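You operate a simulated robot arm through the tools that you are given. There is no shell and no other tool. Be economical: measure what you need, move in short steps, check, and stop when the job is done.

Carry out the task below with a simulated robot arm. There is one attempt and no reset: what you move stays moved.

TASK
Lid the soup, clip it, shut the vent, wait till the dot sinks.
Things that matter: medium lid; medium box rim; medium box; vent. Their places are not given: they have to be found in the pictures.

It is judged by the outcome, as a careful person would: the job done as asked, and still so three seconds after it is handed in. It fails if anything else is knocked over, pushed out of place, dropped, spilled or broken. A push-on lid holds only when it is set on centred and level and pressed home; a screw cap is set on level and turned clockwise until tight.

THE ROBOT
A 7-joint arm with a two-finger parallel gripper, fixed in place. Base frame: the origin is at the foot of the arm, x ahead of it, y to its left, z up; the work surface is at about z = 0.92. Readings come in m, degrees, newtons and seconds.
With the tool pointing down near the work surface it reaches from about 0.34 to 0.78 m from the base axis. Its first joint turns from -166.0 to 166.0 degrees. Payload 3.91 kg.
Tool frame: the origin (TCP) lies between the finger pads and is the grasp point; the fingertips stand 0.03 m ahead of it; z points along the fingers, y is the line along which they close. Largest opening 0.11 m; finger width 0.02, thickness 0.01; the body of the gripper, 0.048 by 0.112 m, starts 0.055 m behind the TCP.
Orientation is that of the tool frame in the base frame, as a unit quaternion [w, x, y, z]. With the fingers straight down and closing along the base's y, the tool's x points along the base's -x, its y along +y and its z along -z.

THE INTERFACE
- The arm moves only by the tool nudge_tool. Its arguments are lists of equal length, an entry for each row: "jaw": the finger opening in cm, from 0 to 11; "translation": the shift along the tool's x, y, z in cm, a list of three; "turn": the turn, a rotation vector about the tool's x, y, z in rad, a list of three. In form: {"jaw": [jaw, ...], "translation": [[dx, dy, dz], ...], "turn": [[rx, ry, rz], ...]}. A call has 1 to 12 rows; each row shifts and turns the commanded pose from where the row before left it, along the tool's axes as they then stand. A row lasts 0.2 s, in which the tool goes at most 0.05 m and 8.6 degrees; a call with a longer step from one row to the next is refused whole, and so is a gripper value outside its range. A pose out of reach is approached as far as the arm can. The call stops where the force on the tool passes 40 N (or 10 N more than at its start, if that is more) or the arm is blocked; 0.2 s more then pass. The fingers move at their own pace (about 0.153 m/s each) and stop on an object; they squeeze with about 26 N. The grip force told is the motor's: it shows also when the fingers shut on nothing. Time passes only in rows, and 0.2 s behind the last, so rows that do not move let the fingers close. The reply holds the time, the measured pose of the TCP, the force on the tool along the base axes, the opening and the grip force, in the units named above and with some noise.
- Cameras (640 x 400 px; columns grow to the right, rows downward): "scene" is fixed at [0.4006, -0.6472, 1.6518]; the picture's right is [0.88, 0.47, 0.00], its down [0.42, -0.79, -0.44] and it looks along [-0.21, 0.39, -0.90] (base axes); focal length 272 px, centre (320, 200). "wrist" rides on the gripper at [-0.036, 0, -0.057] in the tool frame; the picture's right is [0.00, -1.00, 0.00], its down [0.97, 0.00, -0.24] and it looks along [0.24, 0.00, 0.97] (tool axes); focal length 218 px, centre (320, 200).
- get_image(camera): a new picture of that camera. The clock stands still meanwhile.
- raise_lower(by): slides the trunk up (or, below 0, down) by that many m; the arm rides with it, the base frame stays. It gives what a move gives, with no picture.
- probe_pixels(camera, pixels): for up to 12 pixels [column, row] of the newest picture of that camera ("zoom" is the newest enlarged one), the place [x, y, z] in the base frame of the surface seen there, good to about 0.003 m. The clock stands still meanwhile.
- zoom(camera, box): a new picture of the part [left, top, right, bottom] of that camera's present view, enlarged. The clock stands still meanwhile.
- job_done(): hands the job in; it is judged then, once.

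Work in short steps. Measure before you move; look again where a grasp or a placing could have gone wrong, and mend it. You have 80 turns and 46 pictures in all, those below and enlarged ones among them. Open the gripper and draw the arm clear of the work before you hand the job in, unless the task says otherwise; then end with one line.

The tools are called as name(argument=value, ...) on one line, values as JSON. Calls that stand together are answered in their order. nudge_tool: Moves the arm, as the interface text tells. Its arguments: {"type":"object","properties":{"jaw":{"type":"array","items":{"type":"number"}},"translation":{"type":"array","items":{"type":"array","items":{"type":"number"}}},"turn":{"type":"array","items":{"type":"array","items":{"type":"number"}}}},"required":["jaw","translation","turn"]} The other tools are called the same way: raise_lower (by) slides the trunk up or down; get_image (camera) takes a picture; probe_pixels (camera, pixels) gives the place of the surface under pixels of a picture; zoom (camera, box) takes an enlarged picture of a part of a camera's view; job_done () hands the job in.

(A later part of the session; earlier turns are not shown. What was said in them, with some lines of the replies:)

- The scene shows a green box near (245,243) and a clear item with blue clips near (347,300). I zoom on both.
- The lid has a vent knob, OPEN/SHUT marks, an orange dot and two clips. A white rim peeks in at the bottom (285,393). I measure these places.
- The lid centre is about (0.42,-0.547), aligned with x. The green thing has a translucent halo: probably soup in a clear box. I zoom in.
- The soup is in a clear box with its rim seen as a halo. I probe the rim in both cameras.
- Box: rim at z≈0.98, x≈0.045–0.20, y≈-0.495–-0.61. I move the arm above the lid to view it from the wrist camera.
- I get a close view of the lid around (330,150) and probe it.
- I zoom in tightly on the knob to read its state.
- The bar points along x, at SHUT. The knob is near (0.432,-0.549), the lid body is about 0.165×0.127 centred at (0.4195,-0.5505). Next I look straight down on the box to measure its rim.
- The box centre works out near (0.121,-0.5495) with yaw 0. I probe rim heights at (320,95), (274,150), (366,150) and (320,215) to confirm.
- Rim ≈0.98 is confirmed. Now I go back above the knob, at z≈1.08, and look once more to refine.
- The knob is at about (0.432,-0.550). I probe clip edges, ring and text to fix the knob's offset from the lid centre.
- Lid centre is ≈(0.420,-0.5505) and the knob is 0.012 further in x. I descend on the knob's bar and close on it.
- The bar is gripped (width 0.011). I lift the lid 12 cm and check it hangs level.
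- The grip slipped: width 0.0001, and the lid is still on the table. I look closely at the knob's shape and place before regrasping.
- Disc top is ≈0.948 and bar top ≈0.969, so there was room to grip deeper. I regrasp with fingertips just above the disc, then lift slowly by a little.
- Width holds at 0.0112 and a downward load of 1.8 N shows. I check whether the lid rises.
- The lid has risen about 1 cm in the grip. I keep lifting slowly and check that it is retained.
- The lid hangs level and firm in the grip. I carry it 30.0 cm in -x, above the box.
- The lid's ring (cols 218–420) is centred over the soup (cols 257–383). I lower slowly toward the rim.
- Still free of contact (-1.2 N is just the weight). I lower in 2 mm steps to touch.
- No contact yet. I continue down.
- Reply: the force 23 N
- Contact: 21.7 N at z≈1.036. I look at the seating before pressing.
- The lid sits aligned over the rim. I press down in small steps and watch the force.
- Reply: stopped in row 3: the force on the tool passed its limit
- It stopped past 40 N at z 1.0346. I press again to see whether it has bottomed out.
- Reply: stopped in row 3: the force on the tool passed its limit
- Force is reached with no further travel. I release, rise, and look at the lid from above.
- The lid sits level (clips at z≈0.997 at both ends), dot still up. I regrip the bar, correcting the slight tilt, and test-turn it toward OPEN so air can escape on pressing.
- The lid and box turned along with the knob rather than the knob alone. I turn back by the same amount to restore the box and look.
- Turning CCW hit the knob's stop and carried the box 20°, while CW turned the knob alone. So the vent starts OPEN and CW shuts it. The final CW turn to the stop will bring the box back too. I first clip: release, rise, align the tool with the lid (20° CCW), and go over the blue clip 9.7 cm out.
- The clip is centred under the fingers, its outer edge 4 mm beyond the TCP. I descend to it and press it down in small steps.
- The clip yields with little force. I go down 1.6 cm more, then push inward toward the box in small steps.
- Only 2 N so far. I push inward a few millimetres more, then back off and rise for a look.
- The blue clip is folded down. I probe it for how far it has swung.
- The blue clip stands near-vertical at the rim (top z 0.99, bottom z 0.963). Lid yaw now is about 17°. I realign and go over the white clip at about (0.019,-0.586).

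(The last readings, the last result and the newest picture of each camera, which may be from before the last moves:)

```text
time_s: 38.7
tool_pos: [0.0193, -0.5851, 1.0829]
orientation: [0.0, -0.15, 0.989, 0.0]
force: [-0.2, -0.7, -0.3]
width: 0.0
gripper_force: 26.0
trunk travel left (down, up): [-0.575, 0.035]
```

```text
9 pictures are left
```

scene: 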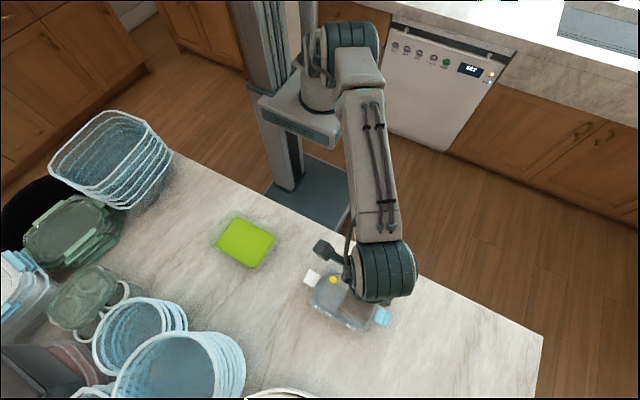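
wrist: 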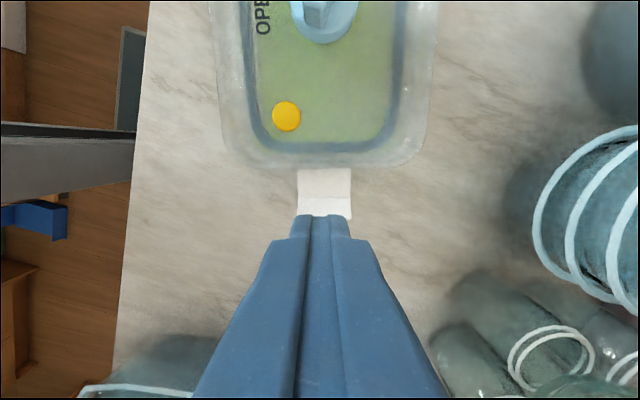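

The white clip is centred under the fingers. I repeat the same press: down 8.7 cm in total, then 1.2 cm inward.

nudge_tool(jaw=[0, 0, 0, 0, 0, 0, 0, 0, 0, 0, 0, 0], translation=[[0, 0, 2.5], [0, 0, 2.2], [0, 0, 0.4], [0, 0, 0.4], [0, 0, 0.4], [0, 0, 0.4], [0, 0, 0.4], [0, 0, 0.4], [0, 0, 0.4], [0, 0, 0.4], [0, 0, 0.4], [0, 0, 0.4]], turn=[[0, 0, 0], [0, 0, 0], [0, 0, 0], [0, 0, 0], [0, 0, 0], [0, 0, 0], [0, 0, 0], [0, 0, 0], [0, 0, 0], [0, 0, 0], [0, 0, 0], [0, 0, 0]])

nudge_tool(jaw=[0, 0, 0, 0, 0, 0], translation=[[-0.3, 0, 0], [-0.3, 0, 0], [-0.2, 0, 0], [-0.2, 0, 0], [-0.1, 0, 0], [0, 0, 0]], turn=[[0, 0, 0], [0, 0, 0], [0, 0, 0], [0, 0, 0], [0, 0, 0], [0, 0, 0]])

```text
time_s: 41.3
tool_pos: [0.0197, -0.5855, 0.9972]
orientation: [0.0, -0.149, 0.989, 0.0]
force: [0.8, 0.0, -0.2]
width: 0.0002
gripper_force: 25.3
trunk travel left (down, up): [-0.575, 0.035]
```

```text
time_s: 42.7
tool_pos: [0.0299, -0.5815, 0.9962]
orientation: [0.0, -0.149, 0.989, -0.001]
force: [-5.0, -2.6, 5.3]
width: 0.0001
gripper_force: 25.8
trunk travel left (down, up): [-0.575, 0.035]
```

Similar resistance (about 5.6 N) to the blue clip. I back off, rise and look.

nudge_tool(jaw=[0, 0, 0, 0, 0, 0], translation=[[1.5, 0, 0], [2, 0, 0], [0, 0, -3], [0, 0, -4], [0, 0, -3], [0, 0, 0]], turn=[[0, 0, 0], [0, 0, 0], [0, 0, 0], [0, 0, 0], [0, 0, 0], [0, 0, 0]])

zoom(camera="scene", box=[190, 190, 310, 280])

probe_pixels(camera="zoom", pixels=[[412, 245], [418, 255], [435, 255], [425, 285], [130, 180], [120, 190], [110, 200], [125, 200], [138, 170], [285, 215], [204, 163], [310, 225]])

```text
time_s: 44.1
tool_pos: [-0.0059, -0.5916, 1.0989]
orientation: [0.0, -0.149, 0.989, -0.001]
force: [0.1, 0.2, 1.3]
width: 0.0
gripper_force: 26.0
trunk travel left (down, up): [-0.575, 0.035]
```

```text
4.44 times, centred on (250, 235) of scene
```

zoom: 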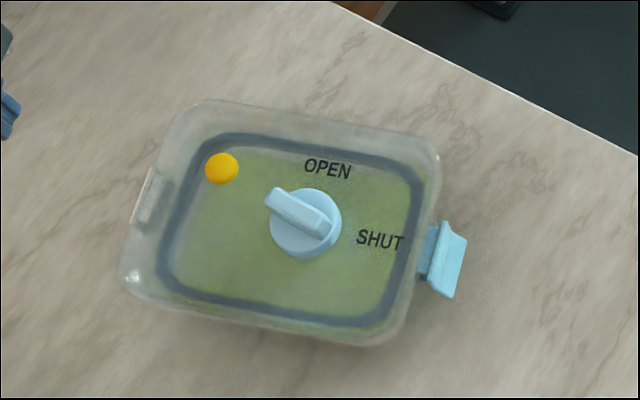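

```text
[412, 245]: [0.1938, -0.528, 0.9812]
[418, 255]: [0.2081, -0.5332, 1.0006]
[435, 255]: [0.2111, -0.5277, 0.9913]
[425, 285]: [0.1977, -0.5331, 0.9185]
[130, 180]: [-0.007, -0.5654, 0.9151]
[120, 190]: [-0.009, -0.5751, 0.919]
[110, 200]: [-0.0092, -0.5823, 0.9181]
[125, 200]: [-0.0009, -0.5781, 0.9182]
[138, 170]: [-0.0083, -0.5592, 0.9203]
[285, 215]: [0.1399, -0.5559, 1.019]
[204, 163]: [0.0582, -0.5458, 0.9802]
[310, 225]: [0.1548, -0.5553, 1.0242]
```

Both clips are down; the white push shifted the box about 1 cm in +x, which I'll undo while holding the knob. I move above the knob at about (0.1445,-0.550), turn the tool to the bar, and look.

nudge_tool(jaw=[0, 0, 0, 0, 4, 4, 4, 4, 4, 4], translation=[[-3, -0.4, -1], [-4, 0, 0], [-4, 0, 0], [-3.5, 0, 0], [-1.06, 0, 0], [0, 0, 0], [0, 0, 0], [0, 0, 0], [0, 0, 0], [0, 0, 0]], turn=[[0, 0, 0], [0, 0, 0], [0, 0, 0], [0, 0, 0], [0, 0, 0], [0, 0, 0.11], [0, 0, 0.11], [0, 0, 0.11], [0, 0, 0.11], [0, 0, 0]])

get_image(camera="wrist")

```text
time_s: 46.3
tool_pos: [0.1466, -0.5492, 1.1074]
orientation: [0.0, 0.07, 0.998, -0.001]
force: [0.0, 0.2, -0.4]
width: 0.04
gripper_force: 0.1
trunk travel left (down, up): [-0.575, 0.035]
```

```text
7 pictures are left
```

wrist: 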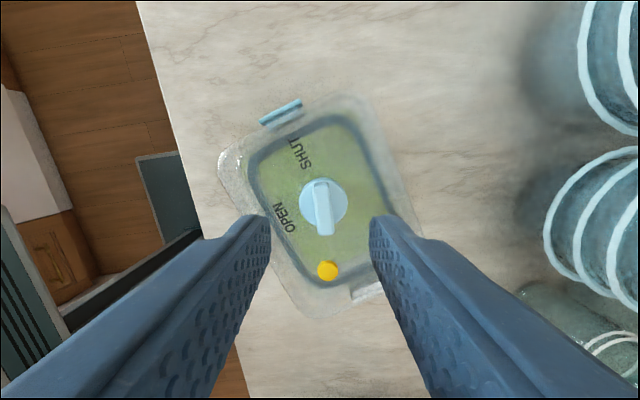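

Both clips are vertical. The knob is 6 mm behind and 2 mm right of the TCP; I correct, descend, grip the bar and start turning CW.

nudge_tool(jaw=[4, 4, 4, 4, 4, 0, 0, 0, 0], translation=[[0.6, -0.2, 1], [0, 0, 2], [0, 0, 2.5], [0, 0, 1.4], [0, 0, 0], [0, 0, 0], [0, 0, 0], [0, 0, 0], [0, 0, 0]], turn=[[0, 0, 0], [0, 0, 0], [0, 0, 0], [0, 0, 0], [0, 0, 0], [0, 0, 0], [0, 0, 0], [0, 0, 0], [0, 0, 0]])

nudge_tool(jaw=[0, 0, 0, 0, 0, 0, 0], translation=[[0, 0, 0], [0, 0, 0], [0, 0, 0], [0, 0, 0], [0, 0, 0], [0, 0, 0], [0, 0, 0]], turn=[[0, 0, 0.12], [0, 0, 0.12], [0, 0, 0.12], [0, 0, 0.12], [0, 0, 0.12], [0, 0, 0.12], [0, 0, 0]])

get_image(camera="wrist")

```text
time_s: 48.3
tool_pos: [0.1409, -0.5517, 1.0386]
orientation: [0.001, 0.07, 0.998, 0.0]
force: [-0.3, -0.7, 0.1]
width: 0.0112
gripper_force: 25.5
trunk travel left (down, up): [-0.575, 0.035]
```

```text
time_s: 49.9
tool_pos: [0.14, -0.5522, 1.0391]
orientation: [0.001, 0.416, 0.909, 0.0]
force: [0.2, -1.7, -0.5]
width: 0.0115
gripper_force: 26.1
trunk travel left (down, up): [-0.575, 0.035]
```

```text
6 pictures are left
```

wrist: 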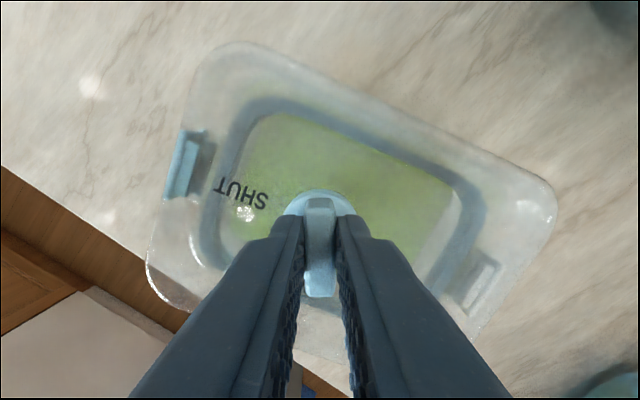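

The knob turns freely relative to the lid (about 65° so far, box still). I continue CW 41° to hit the stop and bring the box back to yaw 0.

nudge_tool(jaw=[0, 0, 0, 0, 0, 0, 0], translation=[[0, 0, 0], [0, 0, 0], [0, 0, 0], [0, 0, 0], [0, 0, 0], [0, 0, 0], [0, 0, 0]], turn=[[0, 0, 0.12], [0, 0, 0.12], [0, 0, 0.12], [0, 0, 0.12], [0, 0, 0.12], [0, 0, 0.12], [0, 0, 0]])

get_image(camera="wrist")

```text
time_s: 51.5
tool_pos: [0.1425, -0.5515, 1.0385]
orientation: [0.001, 0.71, 0.704, 0.0]
force: [0.3, 0.9, -0.1]
width: 0.0113
gripper_force: 26.0
trunk travel left (down, up): [-0.575, 0.035]
```

```text
5 pictures are left
```

wrist: 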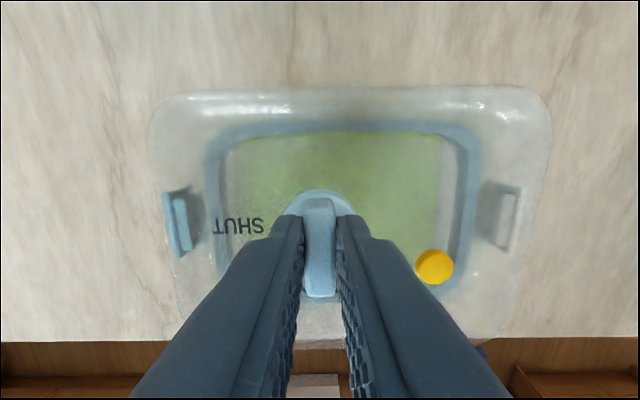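

The stop came at 90°, and the box is back at yaw ≈0; the knob has swept from the OPEN stop to the SHUT stop. I release, rise gently, and wait a little before checking the dot.

nudge_tool(jaw=[4, 4, 4, 4, 4, 4, 4, 4, 4, 4, 4, 4], translation=[[0, 0, 0], [0, 0, 0], [0, 0, -1], [0, 0, -2], [0, 0, -4], [0, 0, -4], [0, 0, -4], [4, 0, 0], [4, 0, 0], [4, 0, 0], [4, 0, 0], [0, 0, 0]], turn=[[0, 0, 0], [0, 0, 0], [0, 0, 0], [0, 0, 0], [0, 0, 0], [0, 0, 0], [0, 0, 0], [0, 0, 0], [0, 0, 0], [0, 0, 0], [0, 0, 0], [0, 0, 0]])

nudge_tool(jaw=[4, 4, 4, 4, 4, 4, 4, 4, 4, 4, 4, 4], translation=[[0, 0, 0], [0, 0, 0], [0, 0, 0], [0, 0, 0], [0, 0, 0], [0, 0, 0], [0, 0, 0], [0, 0, 0], [0, 0, 0], [0, 0, 0], [0, 0, 0], [0, 0, 0]], turn=[[0, 0, 0], [0, 0, 0], [0, 0, 0], [0, 0, 0], [0, 0, 0], [0, 0, 0], [0, 0, 0], [0, 0, 0], [0, 0, 0], [0, 0, 0], [0, 0, 0], [0, 0, 0]])

zoom(camera="scene", box=[200, 195, 300, 275])

```text
time_s: 54.1
tool_pos: [0.1415, -0.3917, 1.189]
orientation: [0.0, 0.711, 0.703, 0.0]
force: [0.4, 0.0, -0.6]
width: 0.0401
gripper_force: 0.1
trunk travel left (down, up): [-0.575, 0.035]
```

```text
time_s: 56.7
tool_pos: [0.1429, -0.3916, 1.1881]
orientation: [0.0, 0.71, 0.704, 0.0]
force: [0.3, 0.2, -0.3]
width: 0.0402
gripper_force: 0.0
trunk travel left (down, up): [-0.575, 0.035]
```

```text
5.00 times, centred on (250, 235) of scene
```

zoom: 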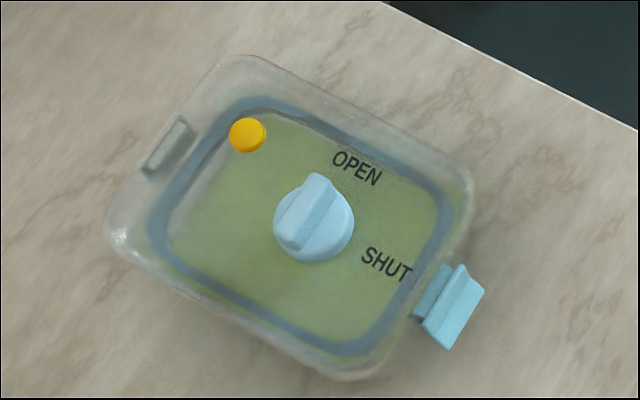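

The dot at (248,135) still looks raised. I note its height and wait about 15 s more.

probe_pixels(camera="zoom", pixels=[[246, 132], [242, 128], [250, 138], [244, 134], [315, 215], [460, 290]])

nudge_tool(jaw=[4, 4, 4, 4, 4, 4, 4, 4, 4, 4, 4, 4], translation=[[0, 0, 0], [0, 0, 0], [0, 0, 0], [0, 0, 0], [0, 0, 0], [0, 0, 0], [0, 0, 0], [0, 0, 0], [0, 0, 0], [0, 0, 0], [0, 0, 0], [0, 0, 0]], turn=[[0, 0, 0], [0, 0, 0], [0, 0, 0], [0, 0, 0], [0, 0, 0], [0, 0, 0], [0, 0, 0], [0, 0, 0], [0, 0, 0], [0, 0, 0], [0, 0, 0], [0, 0, 0]])

nudge_tool(jaw=[4, 4, 4, 4, 4, 4, 4, 4, 4, 4, 4, 4], translation=[[0, 0, 0], [0, 0, 0], [0, 0, 0], [0, 0, 0], [0, 0, 0], [0, 0, 0], [0, 0, 0], [0, 0, 0], [0, 0, 0], [0, 0, 0], [0, 0, 0], [0, 0, 0]], turn=[[0, 0, 0], [0, 0, 0], [0, 0, 0], [0, 0, 0], [0, 0, 0], [0, 0, 0], [0, 0, 0], [0, 0, 0], [0, 0, 0], [0, 0, 0], [0, 0, 0], [0, 0, 0]])

nudge_tool(jaw=[4, 4, 4, 4, 4, 4, 4, 4, 4, 4, 4, 4], translation=[[0, 0, 0], [0, 0, 0], [0, 0, 0], [0, 0, 0], [0, 0, 0], [0, 0, 0], [0, 0, 0], [0, 0, 0], [0, 0, 0], [0, 0, 0], [0, 0, 0], [0, 0, 0]], turn=[[0, 0, 0], [0, 0, 0], [0, 0, 0], [0, 0, 0], [0, 0, 0], [0, 0, 0], [0, 0, 0], [0, 0, 0], [0, 0, 0], [0, 0, 0], [0, 0, 0], [0, 0, 0]])

nudge_tool(jaw=[4, 4, 4, 4, 4, 4, 4, 4, 4, 4, 4, 4], translation=[[0, 0, 0], [0, 0, 0], [0, 0, 0], [0, 0, 0], [0, 0, 0], [0, 0, 0], [0, 0, 0], [0, 0, 0], [0, 0, 0], [0, 0, 0], [0, 0, 0], [0, 0, 0]], turn=[[0, 0, 0], [0, 0, 0], [0, 0, 0], [0, 0, 0], [0, 0, 0], [0, 0, 0], [0, 0, 0], [0, 0, 0], [0, 0, 0], [0, 0, 0], [0, 0, 0], [0, 0, 0]])

nudge_tool(jaw=[4, 4, 4, 4, 4, 4, 4, 4, 4, 4, 4, 4], translation=[[0, 0, 0], [0, 0, 0], [0, 0, 0], [0, 0, 0], [0, 0, 0], [0, 0, 0], [0, 0, 0], [0, 0, 0], [0, 0, 0], [0, 0, 0], [0, 0, 0], [0, 0, 0]], turn=[[0, 0, 0], [0, 0, 0], [0, 0, 0], [0, 0, 0], [0, 0, 0], [0, 0, 0], [0, 0, 0], [0, 0, 0], [0, 0, 0], [0, 0, 0], [0, 0, 0], [0, 0, 0]])

zoom(camera="scene", box=[200, 195, 300, 275])

probe_pixels(camera="zoom", pixels=[[246, 132], [242, 128], [250, 138], [244, 134], [315, 215], [460, 290]])

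```text
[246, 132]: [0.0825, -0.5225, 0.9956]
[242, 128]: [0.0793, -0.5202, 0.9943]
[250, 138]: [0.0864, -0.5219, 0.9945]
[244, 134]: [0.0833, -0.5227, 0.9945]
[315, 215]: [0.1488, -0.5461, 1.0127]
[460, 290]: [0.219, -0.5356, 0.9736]
```

```text
time_s: 59.3
tool_pos: [0.1428, -0.3916, 1.1886]
orientation: [0.001, 0.71, 0.705, 0.0]
force: [0.4, 0.4, -0.5]
width: 0.0402
gripper_force: 0.0
trunk travel left (down, up): [-0.575, 0.035]
```

```text
time_s: 61.9
tool_pos: [0.1426, -0.3925, 1.1887]
orientation: [0.0, 0.71, 0.704, -0.001]
force: [0.9, -0.7, 0.1]
width: 0.0397
gripper_force: 0.1
trunk travel left (down, up): [-0.575, 0.035]
```

```text
time_s: 64.5
tool_pos: [0.1424, -0.3926, 1.1885]
orientation: [0.0, 0.71, 0.704, 0.0]
force: [0.7, -0.2, 0.2]
width: 0.04
gripper_force: 0.0
trunk travel left (down, up): [-0.575, 0.035]
```

```text
time_s: 67.1
tool_pos: [0.1418, -0.3916, 1.1894]
orientation: [0.0, 0.71, 0.704, -0.001]
force: [-0.2, -0.6, -0.2]
width: 0.04
gripper_force: 0.2
trunk travel left (down, up): [-0.575, 0.035]
```

```text
time_s: 69.7
tool_pos: [0.143, -0.3929, 1.1897]
orientation: [0.001, 0.711, 0.704, 0.0]
force: [-0.2, 0.2, 0.4]
width: 0.04
gripper_force: 0.0
trunk travel left (down, up): [-0.575, 0.035]
```

```text
5.00 times, centred on (250, 235) of scene
```

zoom: 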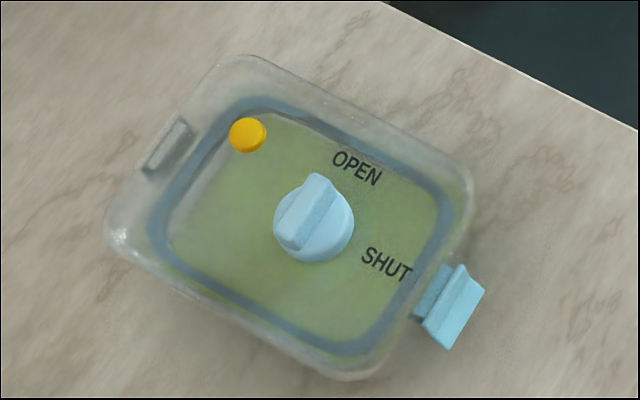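

```text
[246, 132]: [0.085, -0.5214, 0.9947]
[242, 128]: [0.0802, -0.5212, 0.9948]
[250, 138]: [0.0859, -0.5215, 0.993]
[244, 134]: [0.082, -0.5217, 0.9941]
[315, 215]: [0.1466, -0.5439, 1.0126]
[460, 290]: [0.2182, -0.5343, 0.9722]
```

The dot has not moved in 18 s, so I check whether a clip is not fully latched. I probe the clips in detail on the existing picture.

probe_pixels(camera="zoom", pixels=[[430, 290], [436, 280], [440, 302], [452, 280], [457, 272], [448, 300], [470, 305], [480, 292], [448, 343], [168, 146], [160, 156], [178, 132]])

probe_pixels(camera="zoom", pixels=[[186, 128], [150, 164], [172, 150], [165, 138], [445, 215], [385, 340], [350, 372], [110, 220], [250, 62], [310, 185], [295, 235], [335, 235]])

```text
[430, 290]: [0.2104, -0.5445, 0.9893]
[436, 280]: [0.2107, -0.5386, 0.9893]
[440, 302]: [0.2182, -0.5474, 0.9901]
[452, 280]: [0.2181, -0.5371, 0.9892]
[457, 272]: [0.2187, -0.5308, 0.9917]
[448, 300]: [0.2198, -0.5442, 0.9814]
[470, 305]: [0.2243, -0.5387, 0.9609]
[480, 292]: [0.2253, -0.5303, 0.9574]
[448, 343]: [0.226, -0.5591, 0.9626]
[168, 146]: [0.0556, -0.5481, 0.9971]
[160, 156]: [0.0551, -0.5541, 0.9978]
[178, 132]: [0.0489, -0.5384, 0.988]
```

```text
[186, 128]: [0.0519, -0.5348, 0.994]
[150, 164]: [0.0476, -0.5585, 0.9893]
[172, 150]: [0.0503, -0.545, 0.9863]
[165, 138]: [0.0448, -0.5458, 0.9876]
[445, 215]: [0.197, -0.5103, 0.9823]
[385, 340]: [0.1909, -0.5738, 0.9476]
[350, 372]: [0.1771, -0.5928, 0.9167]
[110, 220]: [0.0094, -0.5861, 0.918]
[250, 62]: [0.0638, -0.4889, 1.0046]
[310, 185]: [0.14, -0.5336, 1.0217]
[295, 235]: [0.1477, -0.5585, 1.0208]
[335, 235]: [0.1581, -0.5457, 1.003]
```

Both clips appear properly folded (blue inner half vertical, z 0.99→0.97). Cooling may just need longer, so I wait about 26 s and check again.

nudge_tool(jaw=[4, 4, 4, 4, 4, 4, 4, 4, 4, 4, 4, 4], translation=[[0, 0, 0], [0, 0, 0], [0, 0, 0], [0, 0, 0], [0, 0, 0], [0, 0, 0], [0, 0, 0], [0, 0, 0], [0, 0, 0], [0, 0, 0], [0, 0, 0], [0, 0, 0]], turn=[[0, 0, 0], [0, 0, 0], [0, 0, 0], [0, 0, 0], [0, 0, 0], [0, 0, 0], [0, 0, 0], [0, 0, 0], [0, 0, 0], [0, 0, 0], [0, 0, 0], [0, 0, 0]])

nudge_tool(jaw=[4, 4, 4, 4, 4, 4, 4, 4, 4, 4, 4, 4], translation=[[0, 0, 0], [0, 0, 0], [0, 0, 0], [0, 0, 0], [0, 0, 0], [0, 0, 0], [0, 0, 0], [0, 0, 0], [0, 0, 0], [0, 0, 0], [0, 0, 0], [0, 0, 0]], turn=[[0, 0, 0], [0, 0, 0], [0, 0, 0], [0, 0, 0], [0, 0, 0], [0, 0, 0], [0, 0, 0], [0, 0, 0], [0, 0, 0], [0, 0, 0], [0, 0, 0], [0, 0, 0]])

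nudge_tool(jaw=[4, 4, 4, 4, 4, 4, 4, 4, 4, 4, 4, 4], translation=[[0, 0, 0], [0, 0, 0], [0, 0, 0], [0, 0, 0], [0, 0, 0], [0, 0, 0], [0, 0, 0], [0, 0, 0], [0, 0, 0], [0, 0, 0], [0, 0, 0], [0, 0, 0]], turn=[[0, 0, 0], [0, 0, 0], [0, 0, 0], [0, 0, 0], [0, 0, 0], [0, 0, 0], [0, 0, 0], [0, 0, 0], [0, 0, 0], [0, 0, 0], [0, 0, 0], [0, 0, 0]])

nudge_tool(jaw=[4, 4, 4, 4, 4, 4, 4, 4, 4, 4, 4, 4], translation=[[0, 0, 0], [0, 0, 0], [0, 0, 0], [0, 0, 0], [0, 0, 0], [0, 0, 0], [0, 0, 0], [0, 0, 0], [0, 0, 0], [0, 0, 0], [0, 0, 0], [0, 0, 0]], turn=[[0, 0, 0], [0, 0, 0], [0, 0, 0], [0, 0, 0], [0, 0, 0], [0, 0, 0], [0, 0, 0], [0, 0, 0], [0, 0, 0], [0, 0, 0], [0, 0, 0], [0, 0, 0]])

nudge_tool(jaw=[4, 4, 4, 4, 4, 4, 4, 4, 4, 4, 4, 4], translation=[[0, 0, 0], [0, 0, 0], [0, 0, 0], [0, 0, 0], [0, 0, 0], [0, 0, 0], [0, 0, 0], [0, 0, 0], [0, 0, 0], [0, 0, 0], [0, 0, 0], [0, 0, 0]], turn=[[0, 0, 0], [0, 0, 0], [0, 0, 0], [0, 0, 0], [0, 0, 0], [0, 0, 0], [0, 0, 0], [0, 0, 0], [0, 0, 0], [0, 0, 0], [0, 0, 0], [0, 0, 0]])

nudge_tool(jaw=[4, 4, 4, 4, 4, 4, 4, 4, 4, 4, 4, 4], translation=[[0, 0, 0], [0, 0, 0], [0, 0, 0], [0, 0, 0], [0, 0, 0], [0, 0, 0], [0, 0, 0], [0, 0, 0], [0, 0, 0], [0, 0, 0], [0, 0, 0], [0, 0, 0]], turn=[[0, 0, 0], [0, 0, 0], [0, 0, 0], [0, 0, 0], [0, 0, 0], [0, 0, 0], [0, 0, 0], [0, 0, 0], [0, 0, 0], [0, 0, 0], [0, 0, 0], [0, 0, 0]])

nudge_tool(jaw=[4, 4, 4, 4, 4, 4, 4, 4, 4, 4, 4, 4], translation=[[0, 0, 0], [0, 0, 0], [0, 0, 0], [0, 0, 0], [0, 0, 0], [0, 0, 0], [0, 0, 0], [0, 0, 0], [0, 0, 0], [0, 0, 0], [0, 0, 0], [0, 0, 0]], turn=[[0, 0, 0], [0, 0, 0], [0, 0, 0], [0, 0, 0], [0, 0, 0], [0, 0, 0], [0, 0, 0], [0, 0, 0], [0, 0, 0], [0, 0, 0], [0, 0, 0], [0, 0, 0]])

nudge_tool(jaw=[4, 4, 4, 4, 4, 4, 4, 4, 4, 4, 4, 4], translation=[[0, 0, 0], [0, 0, 0], [0, 0, 0], [0, 0, 0], [0, 0, 0], [0, 0, 0], [0, 0, 0], [0, 0, 0], [0, 0, 0], [0, 0, 0], [0, 0, 0], [0, 0, 0]], turn=[[0, 0, 0], [0, 0, 0], [0, 0, 0], [0, 0, 0], [0, 0, 0], [0, 0, 0], [0, 0, 0], [0, 0, 0], [0, 0, 0], [0, 0, 0], [0, 0, 0], [0, 0, 0]])

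zoom(camera="scene", box=[200, 195, 300, 275])

probe_pixels(camera="zoom", pixels=[[246, 132], [242, 128], [250, 138], [244, 134], [315, 215], [460, 290]])

```text
time_s: 72.3
tool_pos: [0.1424, -0.3924, 1.1887]
orientation: [0.001, 0.711, 0.704, -0.001]
force: [0.3, 0.1, -0.2]
width: 0.0399
gripper_force: 0.1
trunk travel left (down, up): [-0.575, 0.035]
```

```text
time_s: 74.9
tool_pos: [0.1418, -0.3925, 1.1894]
orientation: [0.0, 0.71, 0.704, 0.0]
force: [0.5, -0.4, 0.0]
width: 0.0399
gripper_force: 0.2
trunk travel left (down, up): [-0.575, 0.035]
```

```text
time_s: 77.5
tool_pos: [0.1414, -0.392, 1.1881]
orientation: [0.0, 0.71, 0.704, -0.001]
force: [0.0, 0.9, -0.2]
width: 0.04
gripper_force: 0.1
trunk travel left (down, up): [-0.575, 0.035]
```

```text
time_s: 80.1
tool_pos: [0.1407, -0.3928, 1.1883]
orientation: [0.001, 0.71, 0.704, -0.001]
force: [-0.1, 0.2, 0.5]
width: 0.04
gripper_force: 0.1
trunk travel left (down, up): [-0.575, 0.035]
```

```text
time_s: 82.7
tool_pos: [0.1421, -0.392, 1.188]
orientation: [0.001, 0.71, 0.704, -0.002]
force: [0.8, 0.2, 0.6]
width: 0.0401
gripper_force: 0.1
trunk travel left (down, up): [-0.575, 0.035]
```

```text
time_s: 85.3
tool_pos: [0.1428, -0.392, 1.1885]
orientation: [0.002, 0.71, 0.704, -0.001]
force: [0.2, -0.3, 0.5]
width: 0.0401
gripper_force: 0.1
trunk travel left (down, up): [-0.575, 0.035]
```

```text
time_s: 87.9
tool_pos: [0.1431, -0.3918, 1.1881]
orientation: [0.0, 0.71, 0.704, 0.0]
force: [0.4, -0.2, -0.7]
width: 0.04
gripper_force: 0.0
trunk travel left (down, up): [-0.575, 0.035]
```

```text
time_s: 90.5
tool_pos: [0.1425, -0.3924, 1.1884]
orientation: [0.001, 0.71, 0.704, -0.001]
force: [0.4, 0.2, 0.1]
width: 0.0399
gripper_force: 0.1
trunk travel left (down, up): [-0.575, 0.035]
```

```text
5.00 times, centred on (250, 235) of scene
```

zoom: 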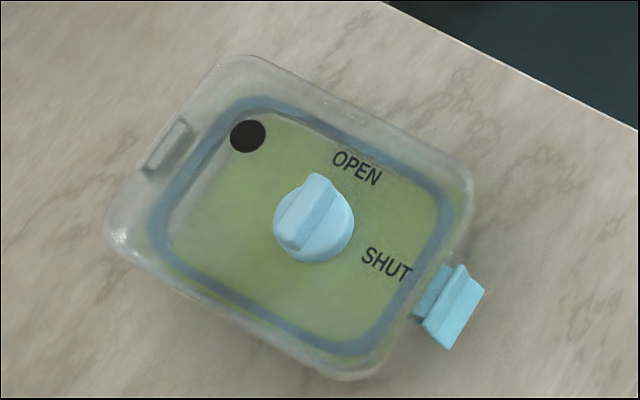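

```text
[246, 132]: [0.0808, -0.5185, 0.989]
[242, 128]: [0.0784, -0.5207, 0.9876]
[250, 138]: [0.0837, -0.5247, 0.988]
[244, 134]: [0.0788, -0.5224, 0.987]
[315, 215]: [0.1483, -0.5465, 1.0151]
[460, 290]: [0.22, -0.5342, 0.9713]
```

The dot has sunk: it now shows as a dark recess at (248,135), down from z 0.9945 to 0.988, which confirms the seal and the shut vent. I open the gripper fully and raise it clear.

nudge_tool(jaw=[11, 11, 11, 11], translation=[[0, 0, -3], [0, 0, -3], [0, 0, -2], [0, 0, 0]], turn=[[0, 0, 0], [0, 0, 0], [0, 0, 0], [0, 0, 0]])

```text
time_s: 91.5
tool_pos: [0.1411, -0.3915, 1.267]
orientation: [0.0, 0.711, 0.703, 0.0]
force: [0.4, -0.8, -0.4]
width: 0.1099
gripper_force: 0.1
trunk travel left (down, up): [-0.575, 0.035]
```

The arm is clear and open, so I hand the job in.

job_done()

```text
The job is handed in.
```

The soup is lidded and both clips are folded down. The vent is shut and the dot has sunk; the box ended up about 1 cm from where it started.
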